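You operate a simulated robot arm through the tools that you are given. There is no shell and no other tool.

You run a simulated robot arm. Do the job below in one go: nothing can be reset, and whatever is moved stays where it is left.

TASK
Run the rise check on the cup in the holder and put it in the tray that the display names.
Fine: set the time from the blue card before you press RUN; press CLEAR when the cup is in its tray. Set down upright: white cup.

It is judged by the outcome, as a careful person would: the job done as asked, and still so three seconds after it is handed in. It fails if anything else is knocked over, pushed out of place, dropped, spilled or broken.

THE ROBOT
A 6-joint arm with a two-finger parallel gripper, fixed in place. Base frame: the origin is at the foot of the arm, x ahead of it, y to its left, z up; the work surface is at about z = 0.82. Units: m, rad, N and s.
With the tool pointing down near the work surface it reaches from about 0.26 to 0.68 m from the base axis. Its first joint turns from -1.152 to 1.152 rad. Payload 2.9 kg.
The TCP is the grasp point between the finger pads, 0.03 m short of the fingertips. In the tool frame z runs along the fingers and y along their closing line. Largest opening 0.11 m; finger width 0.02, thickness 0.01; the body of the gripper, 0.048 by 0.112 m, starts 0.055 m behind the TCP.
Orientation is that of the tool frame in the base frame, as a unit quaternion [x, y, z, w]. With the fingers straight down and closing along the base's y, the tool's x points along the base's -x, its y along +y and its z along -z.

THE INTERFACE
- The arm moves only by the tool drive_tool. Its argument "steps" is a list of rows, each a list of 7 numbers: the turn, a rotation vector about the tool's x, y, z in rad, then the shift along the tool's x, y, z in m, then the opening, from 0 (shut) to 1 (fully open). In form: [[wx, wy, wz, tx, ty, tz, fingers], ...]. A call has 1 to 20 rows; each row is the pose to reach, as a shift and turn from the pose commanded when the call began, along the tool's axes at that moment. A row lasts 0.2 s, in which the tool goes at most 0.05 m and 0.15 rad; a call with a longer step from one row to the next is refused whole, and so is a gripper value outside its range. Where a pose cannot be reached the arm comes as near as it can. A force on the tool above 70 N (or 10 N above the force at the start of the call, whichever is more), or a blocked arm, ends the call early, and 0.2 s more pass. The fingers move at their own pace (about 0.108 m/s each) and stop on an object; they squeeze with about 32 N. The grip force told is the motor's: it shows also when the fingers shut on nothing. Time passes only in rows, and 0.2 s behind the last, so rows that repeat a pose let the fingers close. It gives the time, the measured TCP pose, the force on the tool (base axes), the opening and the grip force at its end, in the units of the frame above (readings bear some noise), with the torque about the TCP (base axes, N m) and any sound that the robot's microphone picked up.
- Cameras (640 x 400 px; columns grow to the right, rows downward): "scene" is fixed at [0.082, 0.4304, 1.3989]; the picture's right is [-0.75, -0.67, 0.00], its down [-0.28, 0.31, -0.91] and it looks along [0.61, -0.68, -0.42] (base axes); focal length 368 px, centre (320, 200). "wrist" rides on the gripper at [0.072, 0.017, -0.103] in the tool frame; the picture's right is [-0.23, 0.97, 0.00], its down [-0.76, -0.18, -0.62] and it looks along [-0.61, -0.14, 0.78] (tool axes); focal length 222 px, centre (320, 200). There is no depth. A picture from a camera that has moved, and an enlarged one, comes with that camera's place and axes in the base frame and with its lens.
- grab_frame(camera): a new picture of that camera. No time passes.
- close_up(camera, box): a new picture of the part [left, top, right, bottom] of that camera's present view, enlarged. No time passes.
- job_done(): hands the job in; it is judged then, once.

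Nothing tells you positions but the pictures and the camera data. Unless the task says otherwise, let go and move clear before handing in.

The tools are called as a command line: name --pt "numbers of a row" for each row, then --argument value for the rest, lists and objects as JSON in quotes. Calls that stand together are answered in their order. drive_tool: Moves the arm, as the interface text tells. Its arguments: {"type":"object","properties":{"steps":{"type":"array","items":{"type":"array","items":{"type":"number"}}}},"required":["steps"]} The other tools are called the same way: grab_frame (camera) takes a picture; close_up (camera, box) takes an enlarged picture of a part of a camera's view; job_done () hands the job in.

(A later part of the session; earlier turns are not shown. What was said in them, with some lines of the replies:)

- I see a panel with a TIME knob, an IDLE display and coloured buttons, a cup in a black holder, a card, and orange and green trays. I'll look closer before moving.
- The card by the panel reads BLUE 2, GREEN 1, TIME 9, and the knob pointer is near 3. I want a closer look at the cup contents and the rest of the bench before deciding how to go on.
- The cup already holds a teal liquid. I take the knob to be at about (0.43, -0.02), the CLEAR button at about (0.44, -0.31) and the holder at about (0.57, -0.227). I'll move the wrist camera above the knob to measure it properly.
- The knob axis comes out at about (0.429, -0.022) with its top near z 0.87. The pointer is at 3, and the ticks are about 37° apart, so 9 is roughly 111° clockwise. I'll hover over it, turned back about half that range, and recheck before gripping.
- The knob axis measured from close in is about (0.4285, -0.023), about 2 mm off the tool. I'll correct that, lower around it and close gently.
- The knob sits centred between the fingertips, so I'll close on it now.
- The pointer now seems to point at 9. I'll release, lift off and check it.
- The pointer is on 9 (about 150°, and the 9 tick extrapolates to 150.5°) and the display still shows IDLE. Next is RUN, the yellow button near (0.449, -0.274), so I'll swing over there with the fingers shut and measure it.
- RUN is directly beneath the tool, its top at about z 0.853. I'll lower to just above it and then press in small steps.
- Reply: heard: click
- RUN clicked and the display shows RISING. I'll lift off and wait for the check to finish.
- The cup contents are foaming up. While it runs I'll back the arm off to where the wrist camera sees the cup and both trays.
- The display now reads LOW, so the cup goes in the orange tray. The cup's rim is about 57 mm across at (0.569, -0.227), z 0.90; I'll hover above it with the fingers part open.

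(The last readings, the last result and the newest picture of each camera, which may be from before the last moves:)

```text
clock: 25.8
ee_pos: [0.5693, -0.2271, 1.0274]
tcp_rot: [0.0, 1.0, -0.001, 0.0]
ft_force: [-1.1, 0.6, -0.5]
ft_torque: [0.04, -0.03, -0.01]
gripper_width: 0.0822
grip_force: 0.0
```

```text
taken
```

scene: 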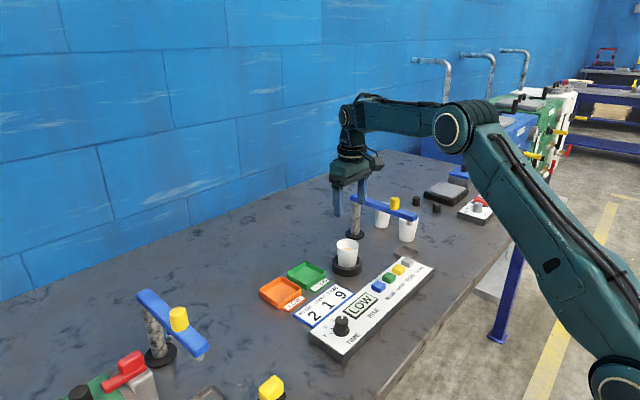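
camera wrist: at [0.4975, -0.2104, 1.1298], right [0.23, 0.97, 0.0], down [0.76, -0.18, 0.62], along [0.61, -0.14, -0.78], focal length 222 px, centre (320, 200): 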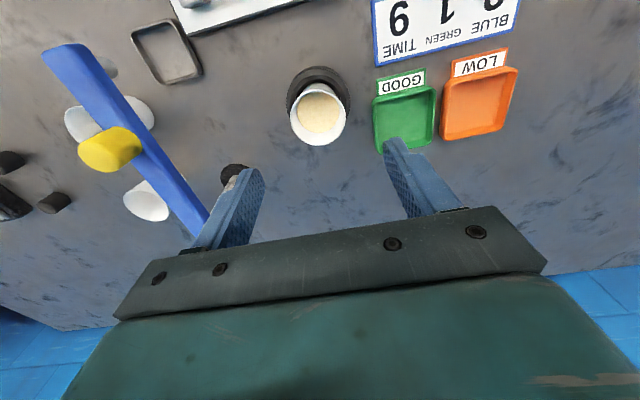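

close_up --camera "wrist" --box '[260, 50, 380, 160]'

close_up --camera "scene" --box '[320, 170, 420, 280]'

close_up --camera "wrist" --box '[360, 40, 530, 160]'

```text
3.64 times, centred on (320, 105) of wrist
camera zoom: at [0.4975, -0.2104, 1.1298], right [0.23, 0.97, 0.0], down [0.76, -0.18, 0.62], along [0.61, -0.14, -0.78], focal length 808 px, centre (320, 546)
```

zoom: 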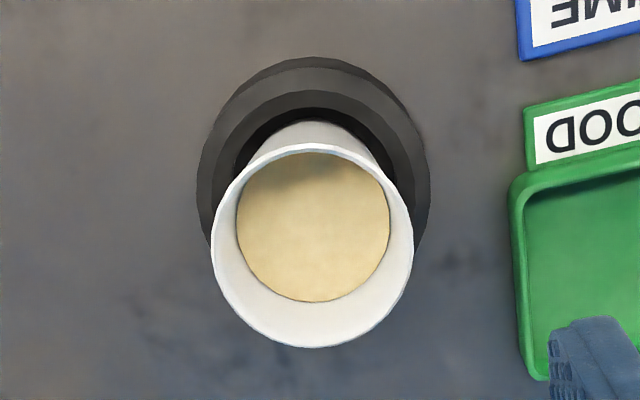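

```text
3.64 times, centred on (370, 225) of scene
camera zoom: at [0.082, 0.4304, 1.3989], right [-0.75, -0.67, 0.0], down [-0.28, 0.31, -0.91], along [0.61, -0.68, -0.42], focal length 1339 px, centre (138, 109)
```

zoom: 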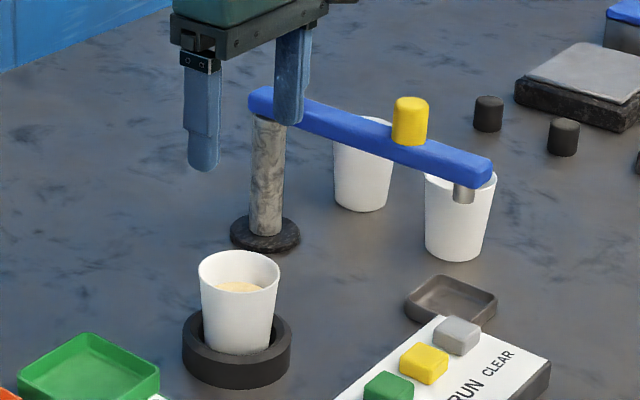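

```text
3.33 times, centred on (445, 100) of wrist
camera zoom: at [0.4975, -0.2104, 1.1298], right [0.23, 0.97, 0.0], down [0.76, -0.18, 0.62], along [0.61, -0.14, -0.78], focal length 740 px, centre (-97, 533)
```

zoom: 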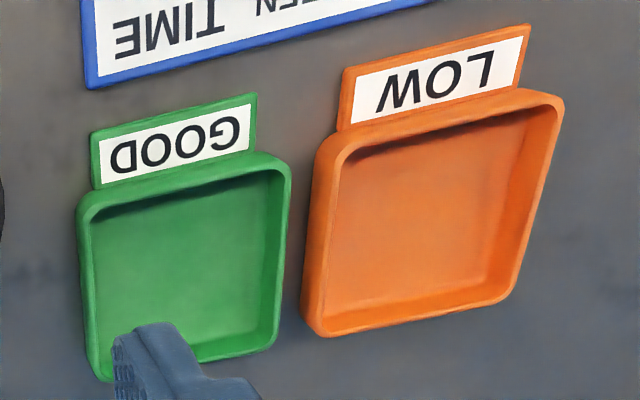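

The cup centre refines to (0.573, -0.2295) with its rim at about z 0.895. I'll correct the few millimetres and lower part of the way to check the fingers straddle it.

drive_tool --pt "0 0 0 -0.003 -0.002 0.02 0.75" --pt "0 0 0 -0.003 -0.002 0.045 0.75" --pt "0 0 0 -0.003 -0.002 0.07 0.75" --pt "0 0 0 -0.003 -0.002 0.085 0.75" --pt "0 0 0 -0.003 -0.002 0.085 0.75"

grab_frame --camera "wrist"

close_up --camera "scene" --box '[300, 180, 420, 290]'

```text
clock: 27.0
ee_pos: [0.5739, -0.2303, 0.9433]
tcp_rot: [0.0, 1.0, 0.001, 0.0]
ft_force: [0.5, -0.4, 0.3]
ft_torque: [0.0, 0.01, 0.01]
gripper_width: 0.0824
grip_force: 0.0
```

```text
taken
camera wrist: at [0.5004, -0.2141, 1.0457], right [0.23, 0.97, 0.0], down [0.76, -0.18, 0.62], along [0.61, -0.14, -0.78], focal length 222 px, centre (320, 200)
```

wrist: 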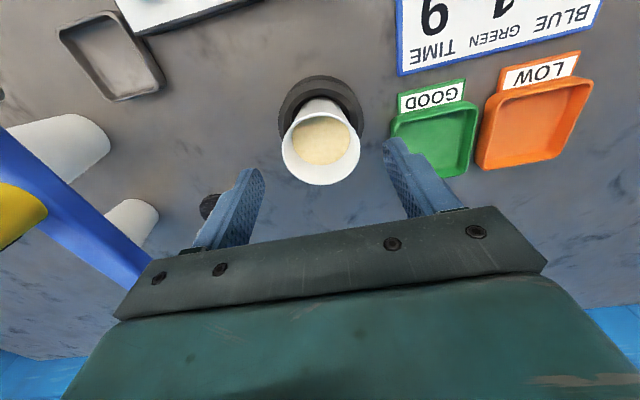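

```text
3.64 times, centred on (360, 235) of scene
camera zoom: at [0.082, 0.4304, 1.3989], right [-0.75, -0.67, 0.0], down [-0.28, 0.31, -0.91], along [0.61, -0.68, -0.42], focal length 1339 px, centre (174, 73)
```

zoom: 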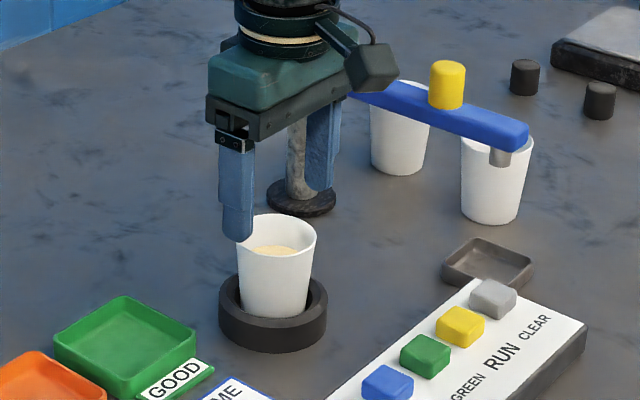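

close_up --camera "wrist" --box '[230, 80, 420, 220]'

```text
2.86 times, centred on (325, 150) of wrist
camera zoom: at [0.5004, -0.2141, 1.0457], right [0.23, 0.97, 0.0], down [0.76, -0.18, 0.62], along [0.61, -0.14, -0.78], focal length 635 px, centre (306, 343)
```

zoom: 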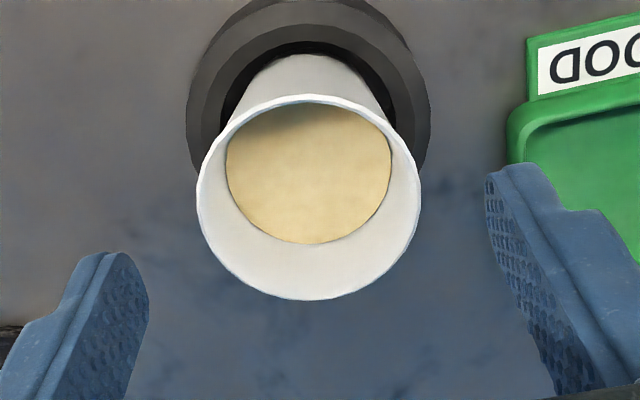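

The fingers straddle the cup with good clearance, about 1.5 mm off in y. I'll go down the rest of the way, keeping the tips above the holder ring.

drive_tool --pt "0 0 0 0 0.0012 0.02 0.75" --pt "0 0 0 0 0.0012 0.04 0.75" --pt "0 0 0 0 0.0012 0.057 0.75" --pt "0 0 0 0 0.0012 0.057 0.75"

close_up --camera "wrist" --box '[230, 80, 420, 220]'

close_up --camera "scene" --box '[300, 190, 400, 290]'

```text
clock: 28.0
ee_pos: [0.5714, -0.2267, 0.8861]
tcp_rot: [0.0, 1.0, 0.001, 0.0]
ft_force: [0.0, 0.6, 0.1]
ft_torque: [0.0, -0.03, 0.03]
gripper_width: 0.0824
grip_force: 0.0
```

```text
2.86 times, centred on (325, 150) of wrist
camera zoom: at [0.4991, -0.2112, 0.9888], right [0.23, 0.97, 0.0], down [0.76, -0.18, 0.62], along [0.61, -0.14, -0.78], focal length 635 px, centre (306, 343)
```

zoom: 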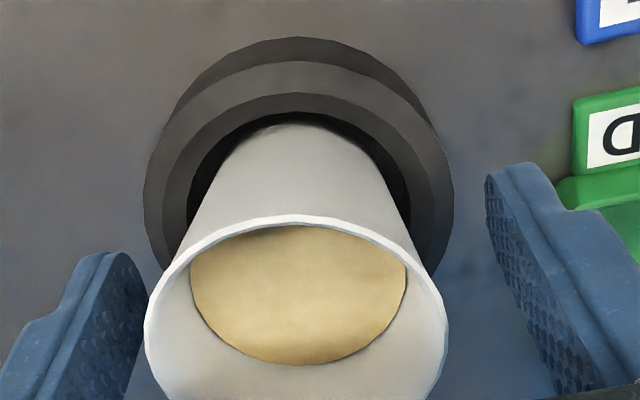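

```text
4.00 times, centred on (350, 240) of scene
camera zoom: at [0.082, 0.4304, 1.3989], right [-0.75, -0.67, 0.0], down [-0.28, 0.31, -0.91], along [0.61, -0.68, -0.42], focal length 1473 px, centre (200, 40)
```

zoom: 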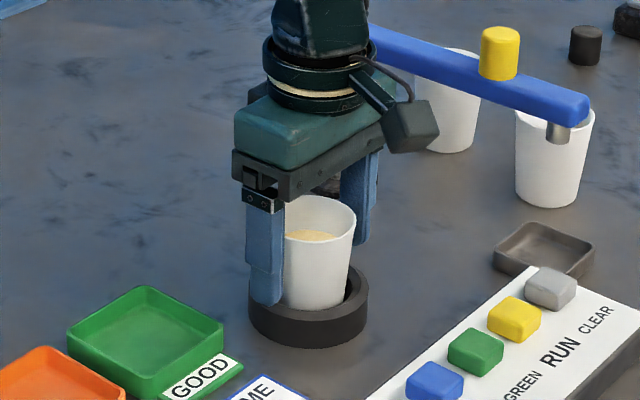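

drive_tool --pt "0 0 0 0 0 0 0.6" --pt "0 0 0 0 0 0 0.53" --pt "0 0 0 0 0 0 0.48" --pt "0 0 0 0 0 0 0.44" --pt "0 0 0 0 0 0 0.4" --pt "0 0 0 0 0 0 0.4"

close_up --camera "wrist" --box '[230, 80, 420, 220]'

close_up --camera "scene" --box '[300, 190, 400, 290]'

```text
clock: 29.4
ee_pos: [0.5717, -0.2278, 0.886]
tcp_rot: [0.0, 1.0, 0.0, 0.001]
ft_force: [-0.2, 0.1, 0.0]
ft_torque: [0.02, 0.01, -0.01]
gripper_width: 0.0571
grip_force: 31.8
```

```text
2.86 times, centred on (325, 150) of wrist
camera zoom: at [0.499, -0.2112, 0.9892], right [0.23, 0.97, 0.0], down [0.76, -0.18, 0.62], along [0.61, -0.14, -0.78], focal length 635 px, centre (306, 343)
```

zoom: 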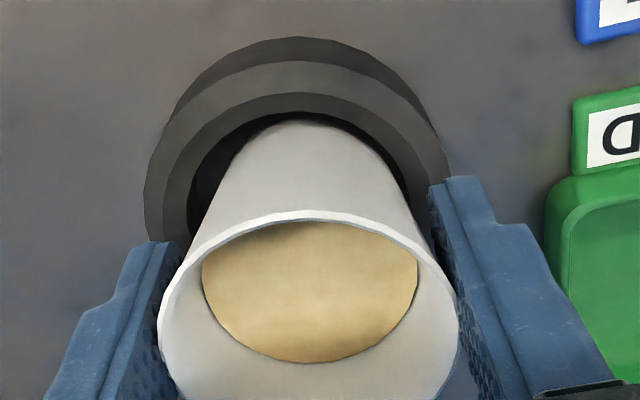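

```text
4.00 times, centred on (350, 240) of scene
camera zoom: at [0.082, 0.4304, 1.3989], right [-0.75, -0.67, 0.0], down [-0.28, 0.31, -0.91], along [0.61, -0.68, -0.42], focal length 1473 px, centre (200, 40)
```

zoom: 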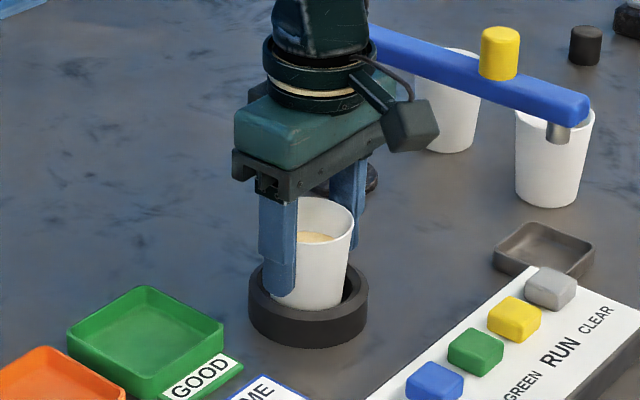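

The cup is gripped at 57 mm. I'll lift it slowly straight up out of the holder.

drive_tool --pt "0 0 0 0 0 -0.008 0.4" --pt "0 0 0 0 0 -0.02 0.4" --pt "0 0 0 0 0 -0.035 0.4" --pt "0 0 0 0 0 -0.05 0.4" --pt "0 0 0 0 0 -0.065 0.4" --pt "0 0 0 0 0 -0.08 0.4" --pt "0 0 0 0 0 -0.09 0.4" --pt "0 0 0 0 0 -0.09 0.4"

grab_frame --camera "wrist"

close_up --camera "scene" --box '[240, 160, 420, 320]'

```text
clock: 31.2
ee_pos: [0.5723, -0.2274, 0.9789]
tcp_rot: [0.0, 1.0, 0.0, 0.0]
ft_force: [-0.6, -0.3, -0.8]
ft_torque: [0.04, 0.03, -0.04]
gripper_width: 0.0573
grip_force: 32.1
```

```text
taken
camera wrist: at [0.5001, -0.2119, 1.0804], right [0.23, 0.97, 0.0], down [0.76, -0.18, 0.62], along [0.61, -0.14, -0.78], focal length 222 px, centre (320, 200)
```

wrist: 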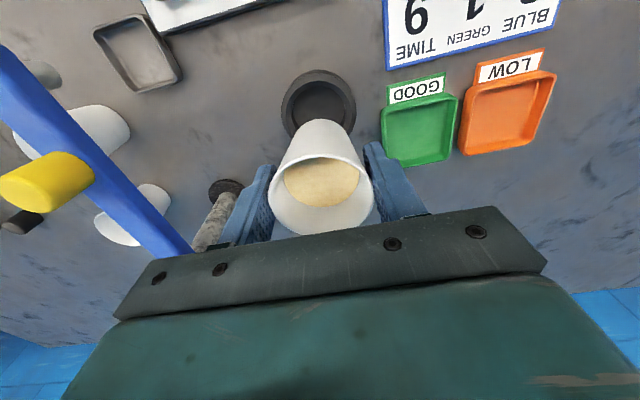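

```text
2.50 times, centred on (330, 240) of scene
camera zoom: at [0.082, 0.4304, 1.3989], right [-0.75, -0.67, 0.0], down [-0.28, 0.31, -0.91], along [0.61, -0.68, -0.42], focal length 920 px, centre (295, 100)
```

zoom: 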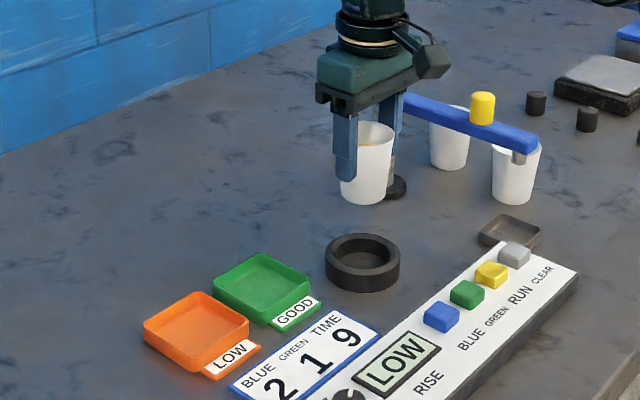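

The cup is out and upright. Now I'll carry it gently across to above the orange LOW tray, centred at about (0.6215, -0.037).

drive_tool --pt "0 0 0 -0.002 0.008 0 0.4" --pt "0 0 0 -0.006 0.024 0 0.4" --pt "0 0 0 -0.011 0.043 0 0.4" --pt "0 0 0 -0.016 0.063 0 0.4" --pt "0 0 0 -0.021 0.083 0 0.4" --pt "0 0 0 -0.026 0.103 0 0.4" --pt "0 0 0 -0.031 0.123 0 0.4" --pt "0 0 0 -0.036 0.143 0 0.4" --pt "0 0 0 -0.041 0.163 0 0.4" --pt "0 0 0 -0.046 0.18 0 0.4" --pt "0 0 0 -0.049 0.189 0 0.4" --pt "0 0 0 -0.049 0.191 0 0.4" --pt "0 0 0 -0.049 0.191 0 0.4"

grab_frame --camera "wrist"

close_up --camera "scene" --box '[220, 180, 380, 320]'

```text
clock: 34.0
ee_pos: [0.6216, -0.038, 0.9778]
tcp_rot: [0.001, 1.0, 0.0, 0.0]
ft_force: [0.3, 0.1, -0.4]
ft_torque: [0.01, 0.0, 0.01]
gripper_width: 0.0571
grip_force: 32.3
```

```text
taken
camera wrist: at [0.5489, -0.0211, 1.0802], right [0.23, 0.97, 0.0], down [0.76, -0.18, 0.62], along [0.61, -0.14, -0.78], focal length 222 px, centre (320, 200)
```

wrist: 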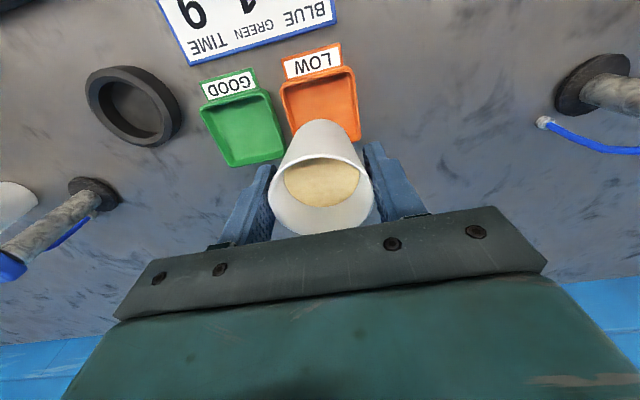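

```text
2.86 times, centred on (300, 250) of scene
camera zoom: at [0.082, 0.4304, 1.3989], right [-0.75, -0.67, 0.0], down [-0.28, 0.31, -0.91], along [0.61, -0.68, -0.42], focal length 1052 px, centre (377, 57)
```

zoom: 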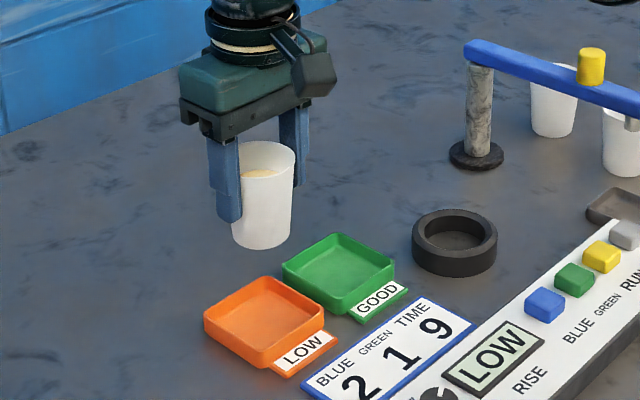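

close_up --camera "wrist" --box '[250, 30, 400, 160]'

```text
3.08 times, centred on (325, 95) of wrist
camera zoom: at [0.5489, -0.0211, 1.0802], right [0.23, 0.97, 0.0], down [0.76, -0.18, 0.62], along [0.61, -0.14, -0.78], focal length 684 px, centre (305, 523)
```

zoom: 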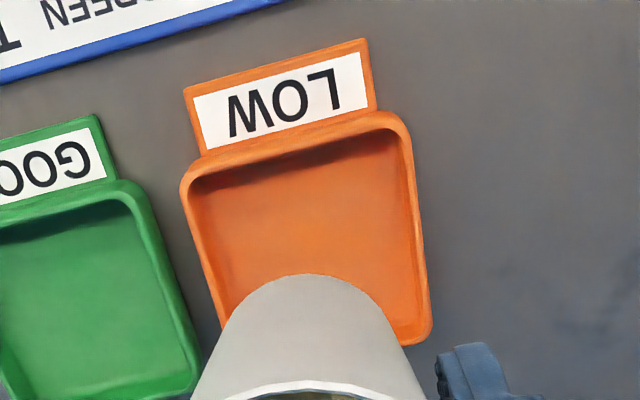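

The tray's centre measures (0.6245, -0.0345) from here. I'll nudge over 2 mm and lower the cup slowly, watching the force for contact.

drive_tool --pt "0 0 0 -0.001 0.002 0.015 0.4" --pt "0 0 0 -0.001 0.002 0.035 0.4" --pt "0 0 0 -0.001 0.002 0.055 0.4" --pt "0 0 0 -0.001 0.002 0.07 0.4" --pt "0 0 0 -0.001 0.002 0.08 0.4" --pt "0 0 0 -0.001 0.002 0.08 0.4"

close_up --camera "scene" --box '[220, 210, 340, 320]'

grab_frame --camera "wrist"

```text
clock: 35.4
ee_pos: [0.6223, -0.0356, 0.8964]
tcp_rot: [0.0, 1.0, -0.001, -0.001]
ft_force: [0.3, 0.0, 0.1]
ft_torque: [-0.01, -0.02, 0.01]
gripper_width: 0.0573
grip_force: 32.4
```

```text
3.64 times, centred on (280, 265) of scene
camera zoom: at [0.082, 0.4304, 1.3989], right [-0.75, -0.67, 0.0], down [-0.28, 0.31, -0.91], along [0.61, -0.68, -0.42], focal length 1339 px, centre (466, -36)
```

zoom: 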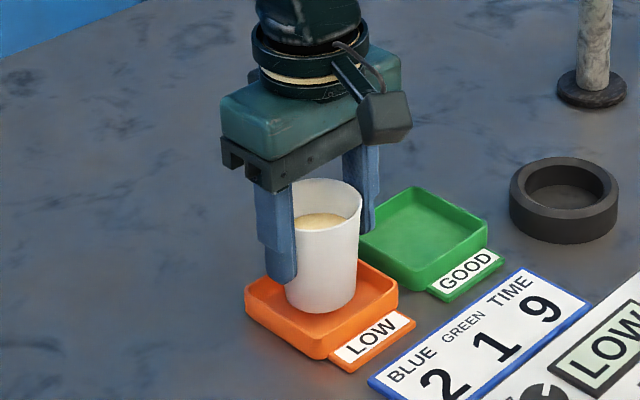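

```text
taken
camera wrist: at [0.5496, -0.0189, 0.9999], right [0.23, 0.97, 0.0], down [0.76, -0.18, 0.62], along [0.61, -0.14, -0.78], focal length 222 px, centre (320, 200)
```

wrist: 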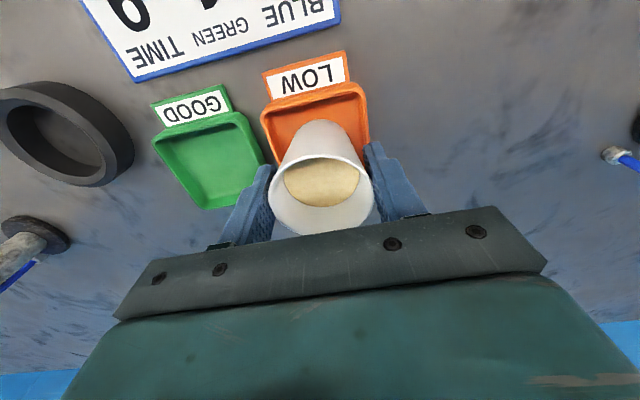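

drive_tool --pt "0 0 0 0 0 0.0025 0.4" --pt "0 0 0 0 0 0.005 0.4"

```text
clock: 36.0
ee_pos: [0.6214, -0.0341, 0.8913]
tcp_rot: [0.001, 1.0, 0.0, 0.0]
ft_force: [-0.1, 0.3, 0.4]
ft_torque: [-0.02, -0.03, 0.0]
gripper_width: 0.0572
grip_force: 31.8
```

drive_tool --pt "0 0 0 0 0 0.0015 0.4" --pt "0 0 0 0 0 0.003 0.4"

close_up --camera "scene" --box '[250, 230, 330, 310]'

```text
clock: 36.6
ee_pos: [0.6219, -0.0353, 0.8886]
tcp_rot: [0.0, 1.0, 0.0, 0.0]
ft_force: [0.4, 0.2, -0.6]
ft_torque: [0.0, 0.0, 0.01]
gripper_width: 0.0575
grip_force: 31.8
```

```text
5.00 times, centred on (290, 270) of scene
camera zoom: at [0.082, 0.4304, 1.3989], right [-0.75, -0.67, 0.0], down [-0.28, 0.31, -0.91], along [0.61, -0.68, -0.42], focal length 1841 px, centre (470, -150)
```

zoom: 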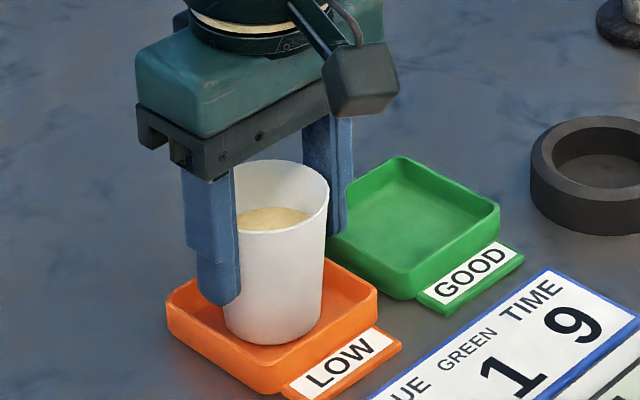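

drive_tool --pt "0 0 0 0 0 0.001 0.4" --pt "0 0 0 0 0 0.002 0.4"

```text
clock: 37.2
ee_pos: [0.6228, -0.0358, 0.886]
tcp_rot: [0.0, 1.0, 0.0, 0.0]
ft_force: [-0.5, -0.1, -0.2]
ft_torque: [0.03, -0.02, -0.02]
gripper_width: 0.0572
grip_force: 32.1
```

drive_tool --pt "0 0 0 0 0 0.001 0.4" --pt "0 0 0 0 0 0.002 0.4"

close_up --camera "scene" --box '[250, 230, 330, 310]'

```text
clock: 37.8
ee_pos: [0.6222, -0.0358, 0.8866]
tcp_rot: [0.0, 1.0, -0.001, 0.002]
ft_force: [-1.0, -1.6, 13.4]
ft_torque: [-0.06, 0.13, 0.02]
gripper_width: 0.0574
grip_force: 31.9
```

```text
5.00 times, centred on (290, 270) of scene
camera zoom: at [0.0817, 0.4304, 1.3989], right [-0.75, -0.67, 0.0], down [-0.28, 0.31, -0.91], along [0.61, -0.68, -0.42], focal length 1841 px, centre (470, -150)
```

zoom: 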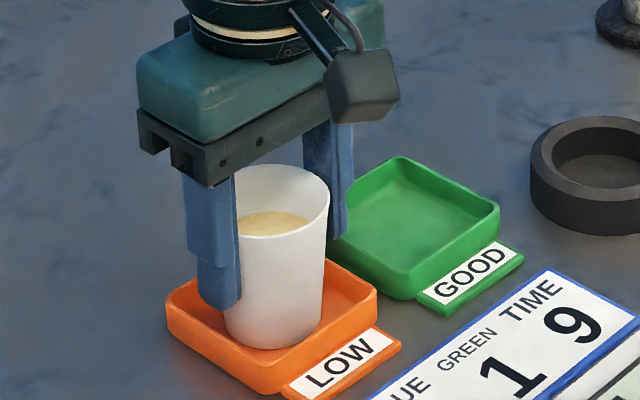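

The cup is on the tray floor (13 N contact). I'll ease that off, open evenly and then rise straight up.

drive_tool --pt "0 0 0 0 0 -0.0012 0.4" --pt "0 0 0 0 0 -0.0015 0.5" --pt "0 0 0 0 0 -0.0015 0.54" --pt "0 0 0 0 0 -0.0015 0.6" --pt "0 0 0 0 0 -0.0015 0.68" --pt "0 0 0 0 0 -0.0015 0.75" --pt "0 0 0 0 0 -0.0015 0.75"

grab_frame --camera "wrist"

close_up --camera "scene" --box '[250, 230, 330, 310]'

```text
clock: 39.4
ee_pos: [0.6215, -0.0356, 0.886]
tcp_rot: [0.0, 1.0, 0.0, 0.0]
ft_force: [0.0, -0.2, 0.0]
ft_torque: [0.02, 0.04, 0.01]
gripper_width: 0.0826
grip_force: 0.1
```

```text
taken
camera wrist: at [0.5484, -0.0191, 0.9887], right [0.23, 0.97, 0.0], down [0.76, -0.18, 0.62], along [0.61, -0.14, -0.78], focal length 222 px, centre (320, 200)
```

wrist: 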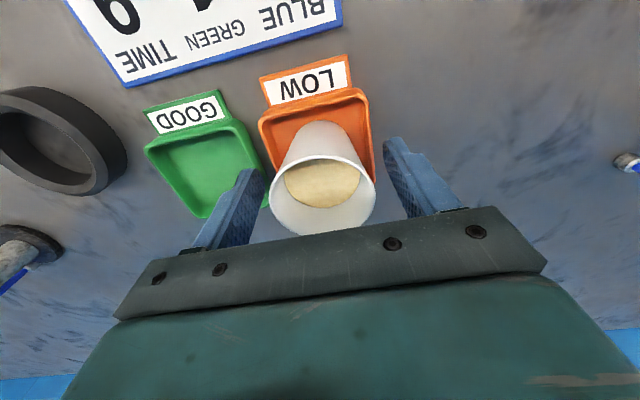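

```text
5.00 times, centred on (290, 270) of scene
camera zoom: at [0.082, 0.4304, 1.3989], right [-0.75, -0.67, 0.0], down [-0.28, 0.31, -0.91], along [0.61, -0.68, -0.42], focal length 1841 px, centre (470, -150)
```

zoom: 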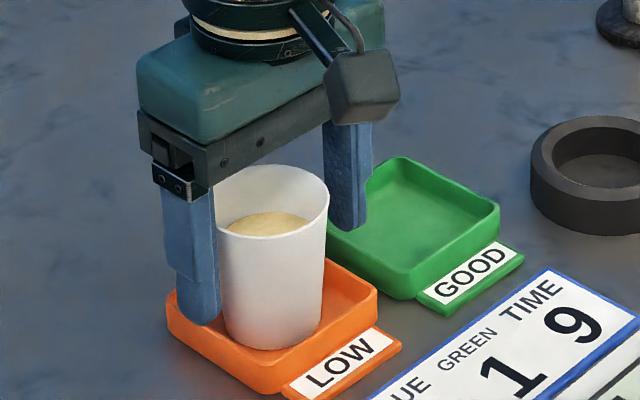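

The cup stands upright in the LOW tray. I'll rise clear, then go to CLEAR at about (0.447, -0.319). The swing arm's tip is close to it, at (0.475, -0.38, 0.95), so I'll turn the gripper so its long side faces away.

drive_tool --pt "0 0 0 0 0 -0.01 0.75" --pt "0 0 0 0 0 -0.035 0.75" --pt "0 0 0 0 0 -0.065 0.75" --pt "0 0 0 0 0 -0.1 0.75" --pt "0 0 0 0 0 -0.13 0.75" --pt "0 0 0 0 0 -0.13 0.75"

close_up --camera "scene" --box '[240, 200, 440, 340]'

grab_frame --camera "wrist"

```text
clock: 40.8
ee_pos: [0.6217, -0.0368, 1.0156]
tcp_rot: [0.0, 1.0, 0.0, 0.0]
ft_force: [0.0, 0.9, 0.9]
ft_torque: [-0.02, -0.01, 0.04]
gripper_width: 0.0825
grip_force: 0.2
```

```text
2.86 times, centred on (340, 270) of scene
camera zoom: at [0.082, 0.4304, 1.3989], right [-0.75, -0.67, 0.0], down [-0.28, 0.31, -0.91], along [0.61, -0.68, -0.42], focal length 1052 px, centre (263, 0)
```

zoom: 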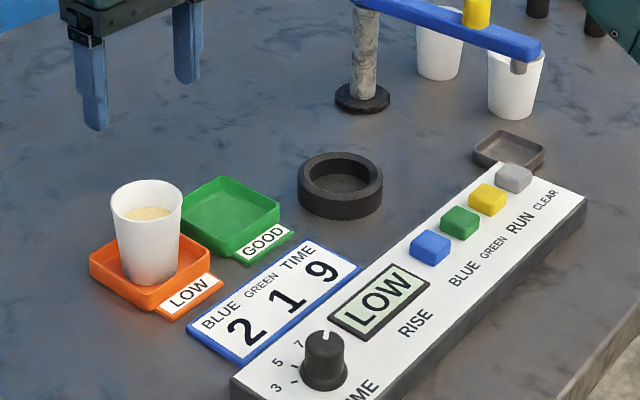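

```text
taken
camera wrist: at [0.5495, -0.0196, 1.1178], right [0.23, 0.97, 0.0], down [0.76, -0.18, 0.62], along [0.61, -0.14, -0.78], focal length 222 px, centre (320, 200)
```

wrist: 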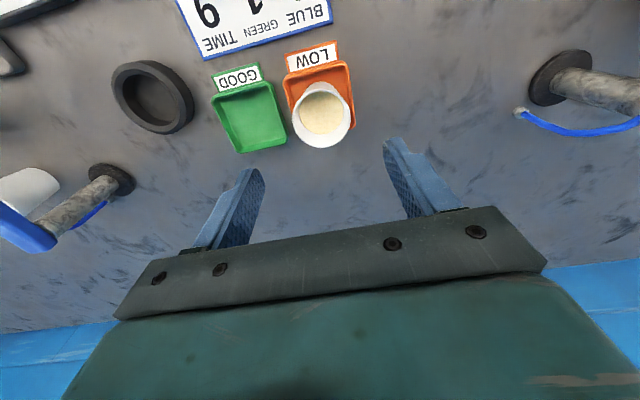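

drive_tool --pt "0 0 0.126 0.0194 -0.0314 0 0.5" --pt "0 0 0.252 0.0388 -0.0628 0 0.2" --pt "0 0 0.378 0.0582 -0.0941 0 0" --pt "0 0 0.504 0.0776 -0.1255 0 0" --pt "0 0 0.63 0.0969 -0.1569 0 0" --pt "0 0 0.756 0.1163 -0.1883 0 0" --pt "0 0 0.882 0.1357 -0.2196 0 0" --pt "0 0 1.008 0.1551 -0.251 0 0" --pt "0 0 1.134 0.1745 -0.2824 0 0" --pt "0 0 1.134 0.1745 -0.2824 0.01 0"

grab_frame --camera "wrist"

close_up --camera "scene" --box '[320, 150, 480, 310]'

```text
clock: 43.0
ee_pos: [0.448, -0.3173, 1.0066]
tcp_rot: [0.538, 0.843, 0.0, 0.0]
ft_force: [0.3, 0.0, 0.5]
ft_torque: [-0.01, 0.01, 0.04]
gripper_width: 0.0002
grip_force: 32.0
```

```text
taken
camera wrist: at [0.4335, -0.2455, 1.1084], right [0.98, 0.2, 0.0], down [0.16, -0.77, 0.62], along [0.13, -0.61, -0.78], focal length 222 px, centre (320, 200)
```

wrist: 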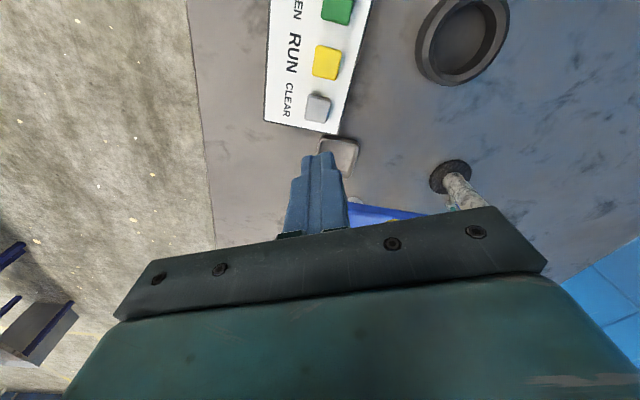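

```text
2.50 times, centred on (400, 230) of scene
camera zoom: at [0.082, 0.4304, 1.3989], right [-0.75, -0.67, 0.0], down [-0.28, 0.31, -0.91], along [0.61, -0.68, -0.42], focal length 920 px, centre (120, 125)
```

zoom: 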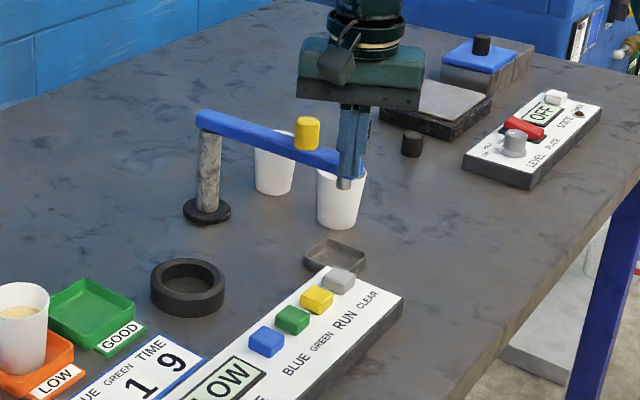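

close_up --camera "wrist" --box '[260, 20, 380, 170]'

close_up --camera "wrist" --box '[280, 140, 480, 240]'

```text
2.67 times, centred on (320, 95) of wrist
camera zoom: at [0.4335, -0.2455, 1.1084], right [0.98, 0.2, 0.0], down [0.16, -0.77, 0.62], along [0.13, -0.61, -0.78], focal length 592 px, centre (320, 480)
```

zoom: 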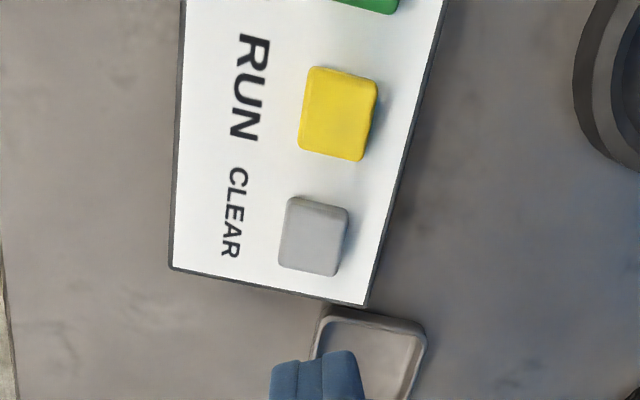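

```text
3.20 times, centred on (380, 190) of wrist
camera zoom: at [0.4335, -0.2455, 1.1084], right [0.98, 0.2, 0.0], down [0.16, -0.77, 0.62], along [0.13, -0.61, -0.78], focal length 711 px, centre (128, 232)
```

zoom: 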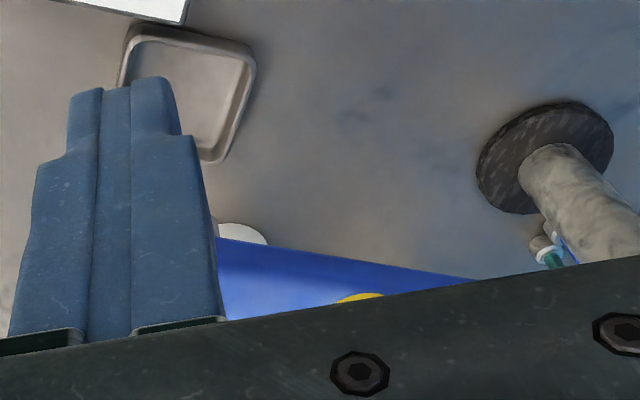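

CLEAR measures (0.4466, -0.319), nearly under the tool. I'll lower to just above it.

drive_tool --pt "0 0 0 0 -0.002 0.025 0" --pt "0 0 0 0 -0.002 0.05 0" --pt "0 0 0 0 -0.002 0.075 0" --pt "0 0 0 0 -0.002 0.095 0" --pt "0 0 0 0 -0.002 0.108 0" --pt "0 0 0 0 -0.002 0.108 0"

close_up --camera "wrist" --box '[230, 60, 430, 230]'

close_up --camera "scene" --box '[350, 170, 470, 300]'

```text
clock: 44.4
ee_pos: [0.4477, -0.3192, 0.899]
tcp_rot: [0.537, 0.843, -0.001, 0.0]
ft_force: [0.4, -0.3, 0.3]
ft_torque: [-0.01, -0.01, 0.01]
gripper_width: 0.0
grip_force: 32.7
```

```text
2.35 times, centred on (330, 145) of wrist
camera zoom: at [0.4318, -0.2472, 1.0025], right [0.98, 0.21, 0.0], down [0.16, -0.77, 0.62], along [0.13, -0.61, -0.78], focal length 523 px, centre (296, 329)
```

zoom: 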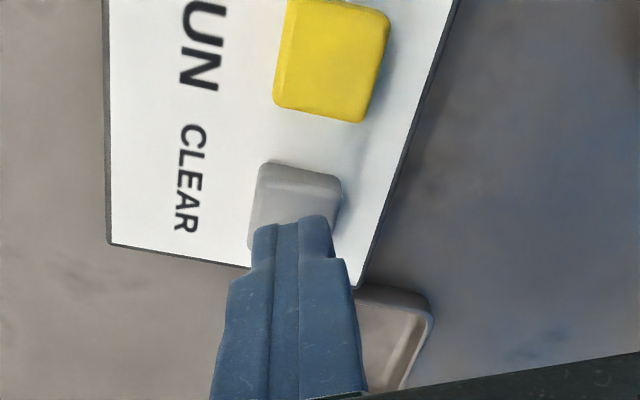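

```text
3.08 times, centred on (410, 235) of scene
camera zoom: at [0.082, 0.4304, 1.3989], right [-0.75, -0.67, 0.0], down [-0.28, 0.31, -0.91], along [0.61, -0.68, -0.42], focal length 1133 px, centre (43, 92)
```

zoom: 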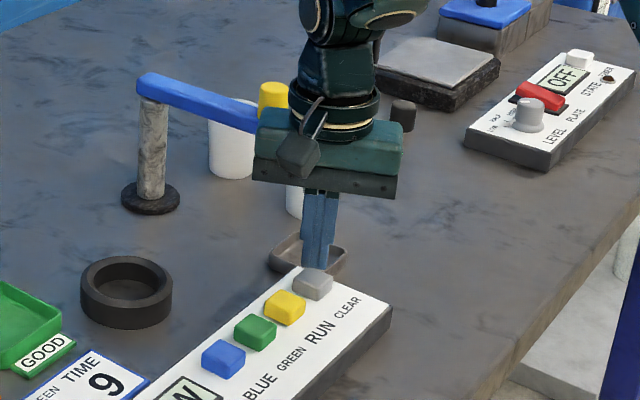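

drive_tool --pt "0 0 0 0 0 0.006 0" --pt "0 0 0 0 0 0.011 0" --pt "0 0 0 0 0 0.0145 0"

close_up --camera "scene" --box '[320, 220, 440, 340]'

```text
clock: 45.2
ee_pos: [0.4462, -0.3182, 0.8851]
tcp_rot: [0.537, 0.844, 0.0, 0.001]
ft_force: [0.4, 0.4, 2.3]
ft_torque: [0.01, -0.09, -0.01]
gripper_width: 0.0
grip_force: 32.2
heard: click
```

```text
3.33 times, centred on (380, 280) of scene
camera zoom: at [0.082, 0.4304, 1.3989], right [-0.75, -0.67, 0.0], down [-0.28, 0.31, -0.91], along [0.61, -0.68, -0.42], focal length 1227 px, centre (120, -67)
```

zoom: 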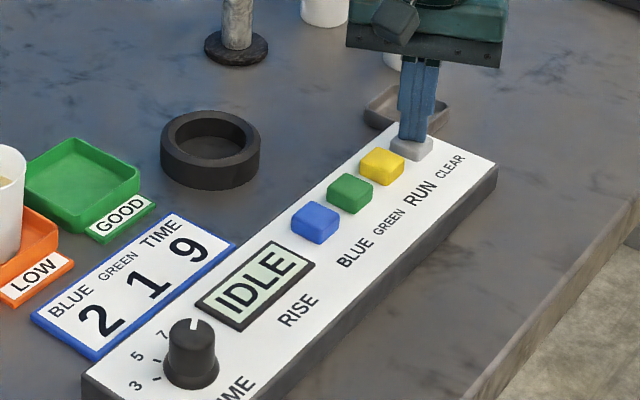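

CLEAR clicked and the display is back to IDLE. I'll lift straight off and back the arm away, then check everything.

drive_tool --pt "0 0 0 0 0 -0.02 0" --pt "0 0 0 0 0 -0.05 0" --pt "0 0 0 0 0 -0.09 0" --pt "0 0 0 0 0 -0.13 0" --pt "0 0 0 0 0 -0.17 0" --pt "0 0 0 0 0 -0.2 0" --pt "0 0 0 0 0 -0.2 0"

grab_frame --camera "scene"

close_up --camera "scene" --box '[230, 200, 450, 350]'

grab_frame --camera "wrist"

```text
clock: 46.8
ee_pos: [0.4465, -0.3179, 1.0839]
tcp_rot: [0.536, 0.844, 0.001, 0.0]
ft_force: [-0.2, -0.1, -0.3]
ft_torque: [0.01, 0.01, 0.02]
gripper_width: 0.0002
grip_force: 31.4
```

```text
taken
```

scene: 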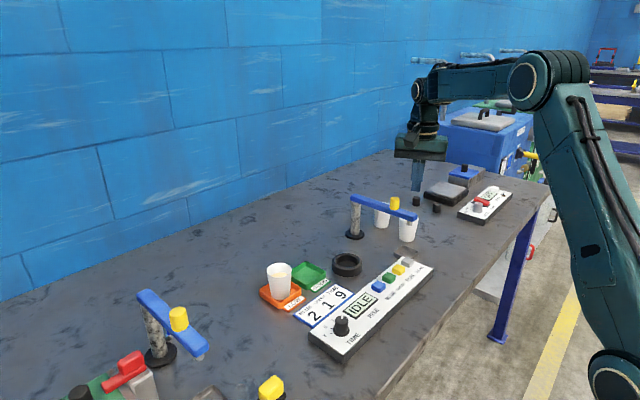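

```text
2.67 times, centred on (340, 275) of scene
camera zoom: at [0.082, 0.4304, 1.3989], right [-0.75, -0.67, 0.0], down [-0.28, 0.31, -0.91], along [0.61, -0.68, -0.42], focal length 982 px, centre (267, 0)
```

zoom: 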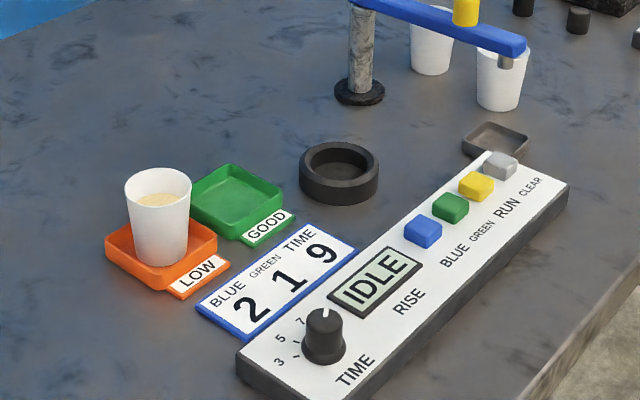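

```text
taken
camera wrist: at [0.4317, -0.246, 1.1866], right [0.98, 0.21, 0.0], down [0.16, -0.77, 0.62], along [0.13, -0.61, -0.78], focal length 222 px, centre (320, 200)
```

wrist: 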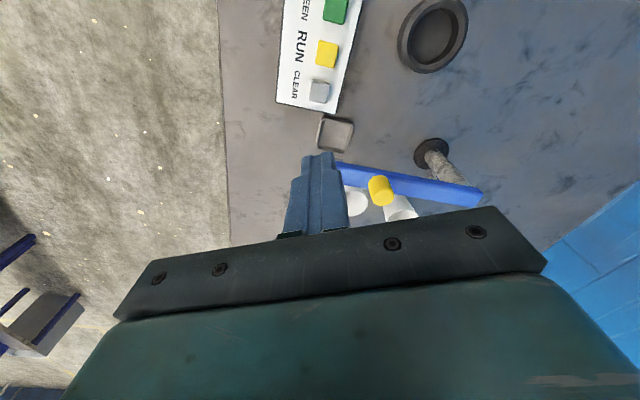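

The cup is upright in the orange LOW tray, the display is back to IDLE after CLEAR, nothing else has moved, and the arm is clear. I'm handing the job in.

job_done

```text
The job is handed in.
```

The rise check came up LOW, and the white cup is standing upright in the orange LOW tray. I've handed the job in.

- **Time:** I turned the TIME knob from 3 to 9, as the blue card says, before pressing RUN.
- **Check:** RUN clicked and the display showed RISING. The cup foamed up, and the display then read LOW.
- **Clear:** with the cup in its tray I pressed CLEAR, and the display went back to IDLE.
- **Bench:** nothing else looks moved or spilled in the last pictures, and the arm was lifted clear before handing in.

**Not pressed:** the card also lists BLUE 2 and GREEN 1, but I left those buttons alone. You asked only for the time from the card, and the cup already held liquid. If those doses were meant to be part of the check, the LOW result was obtained without them.
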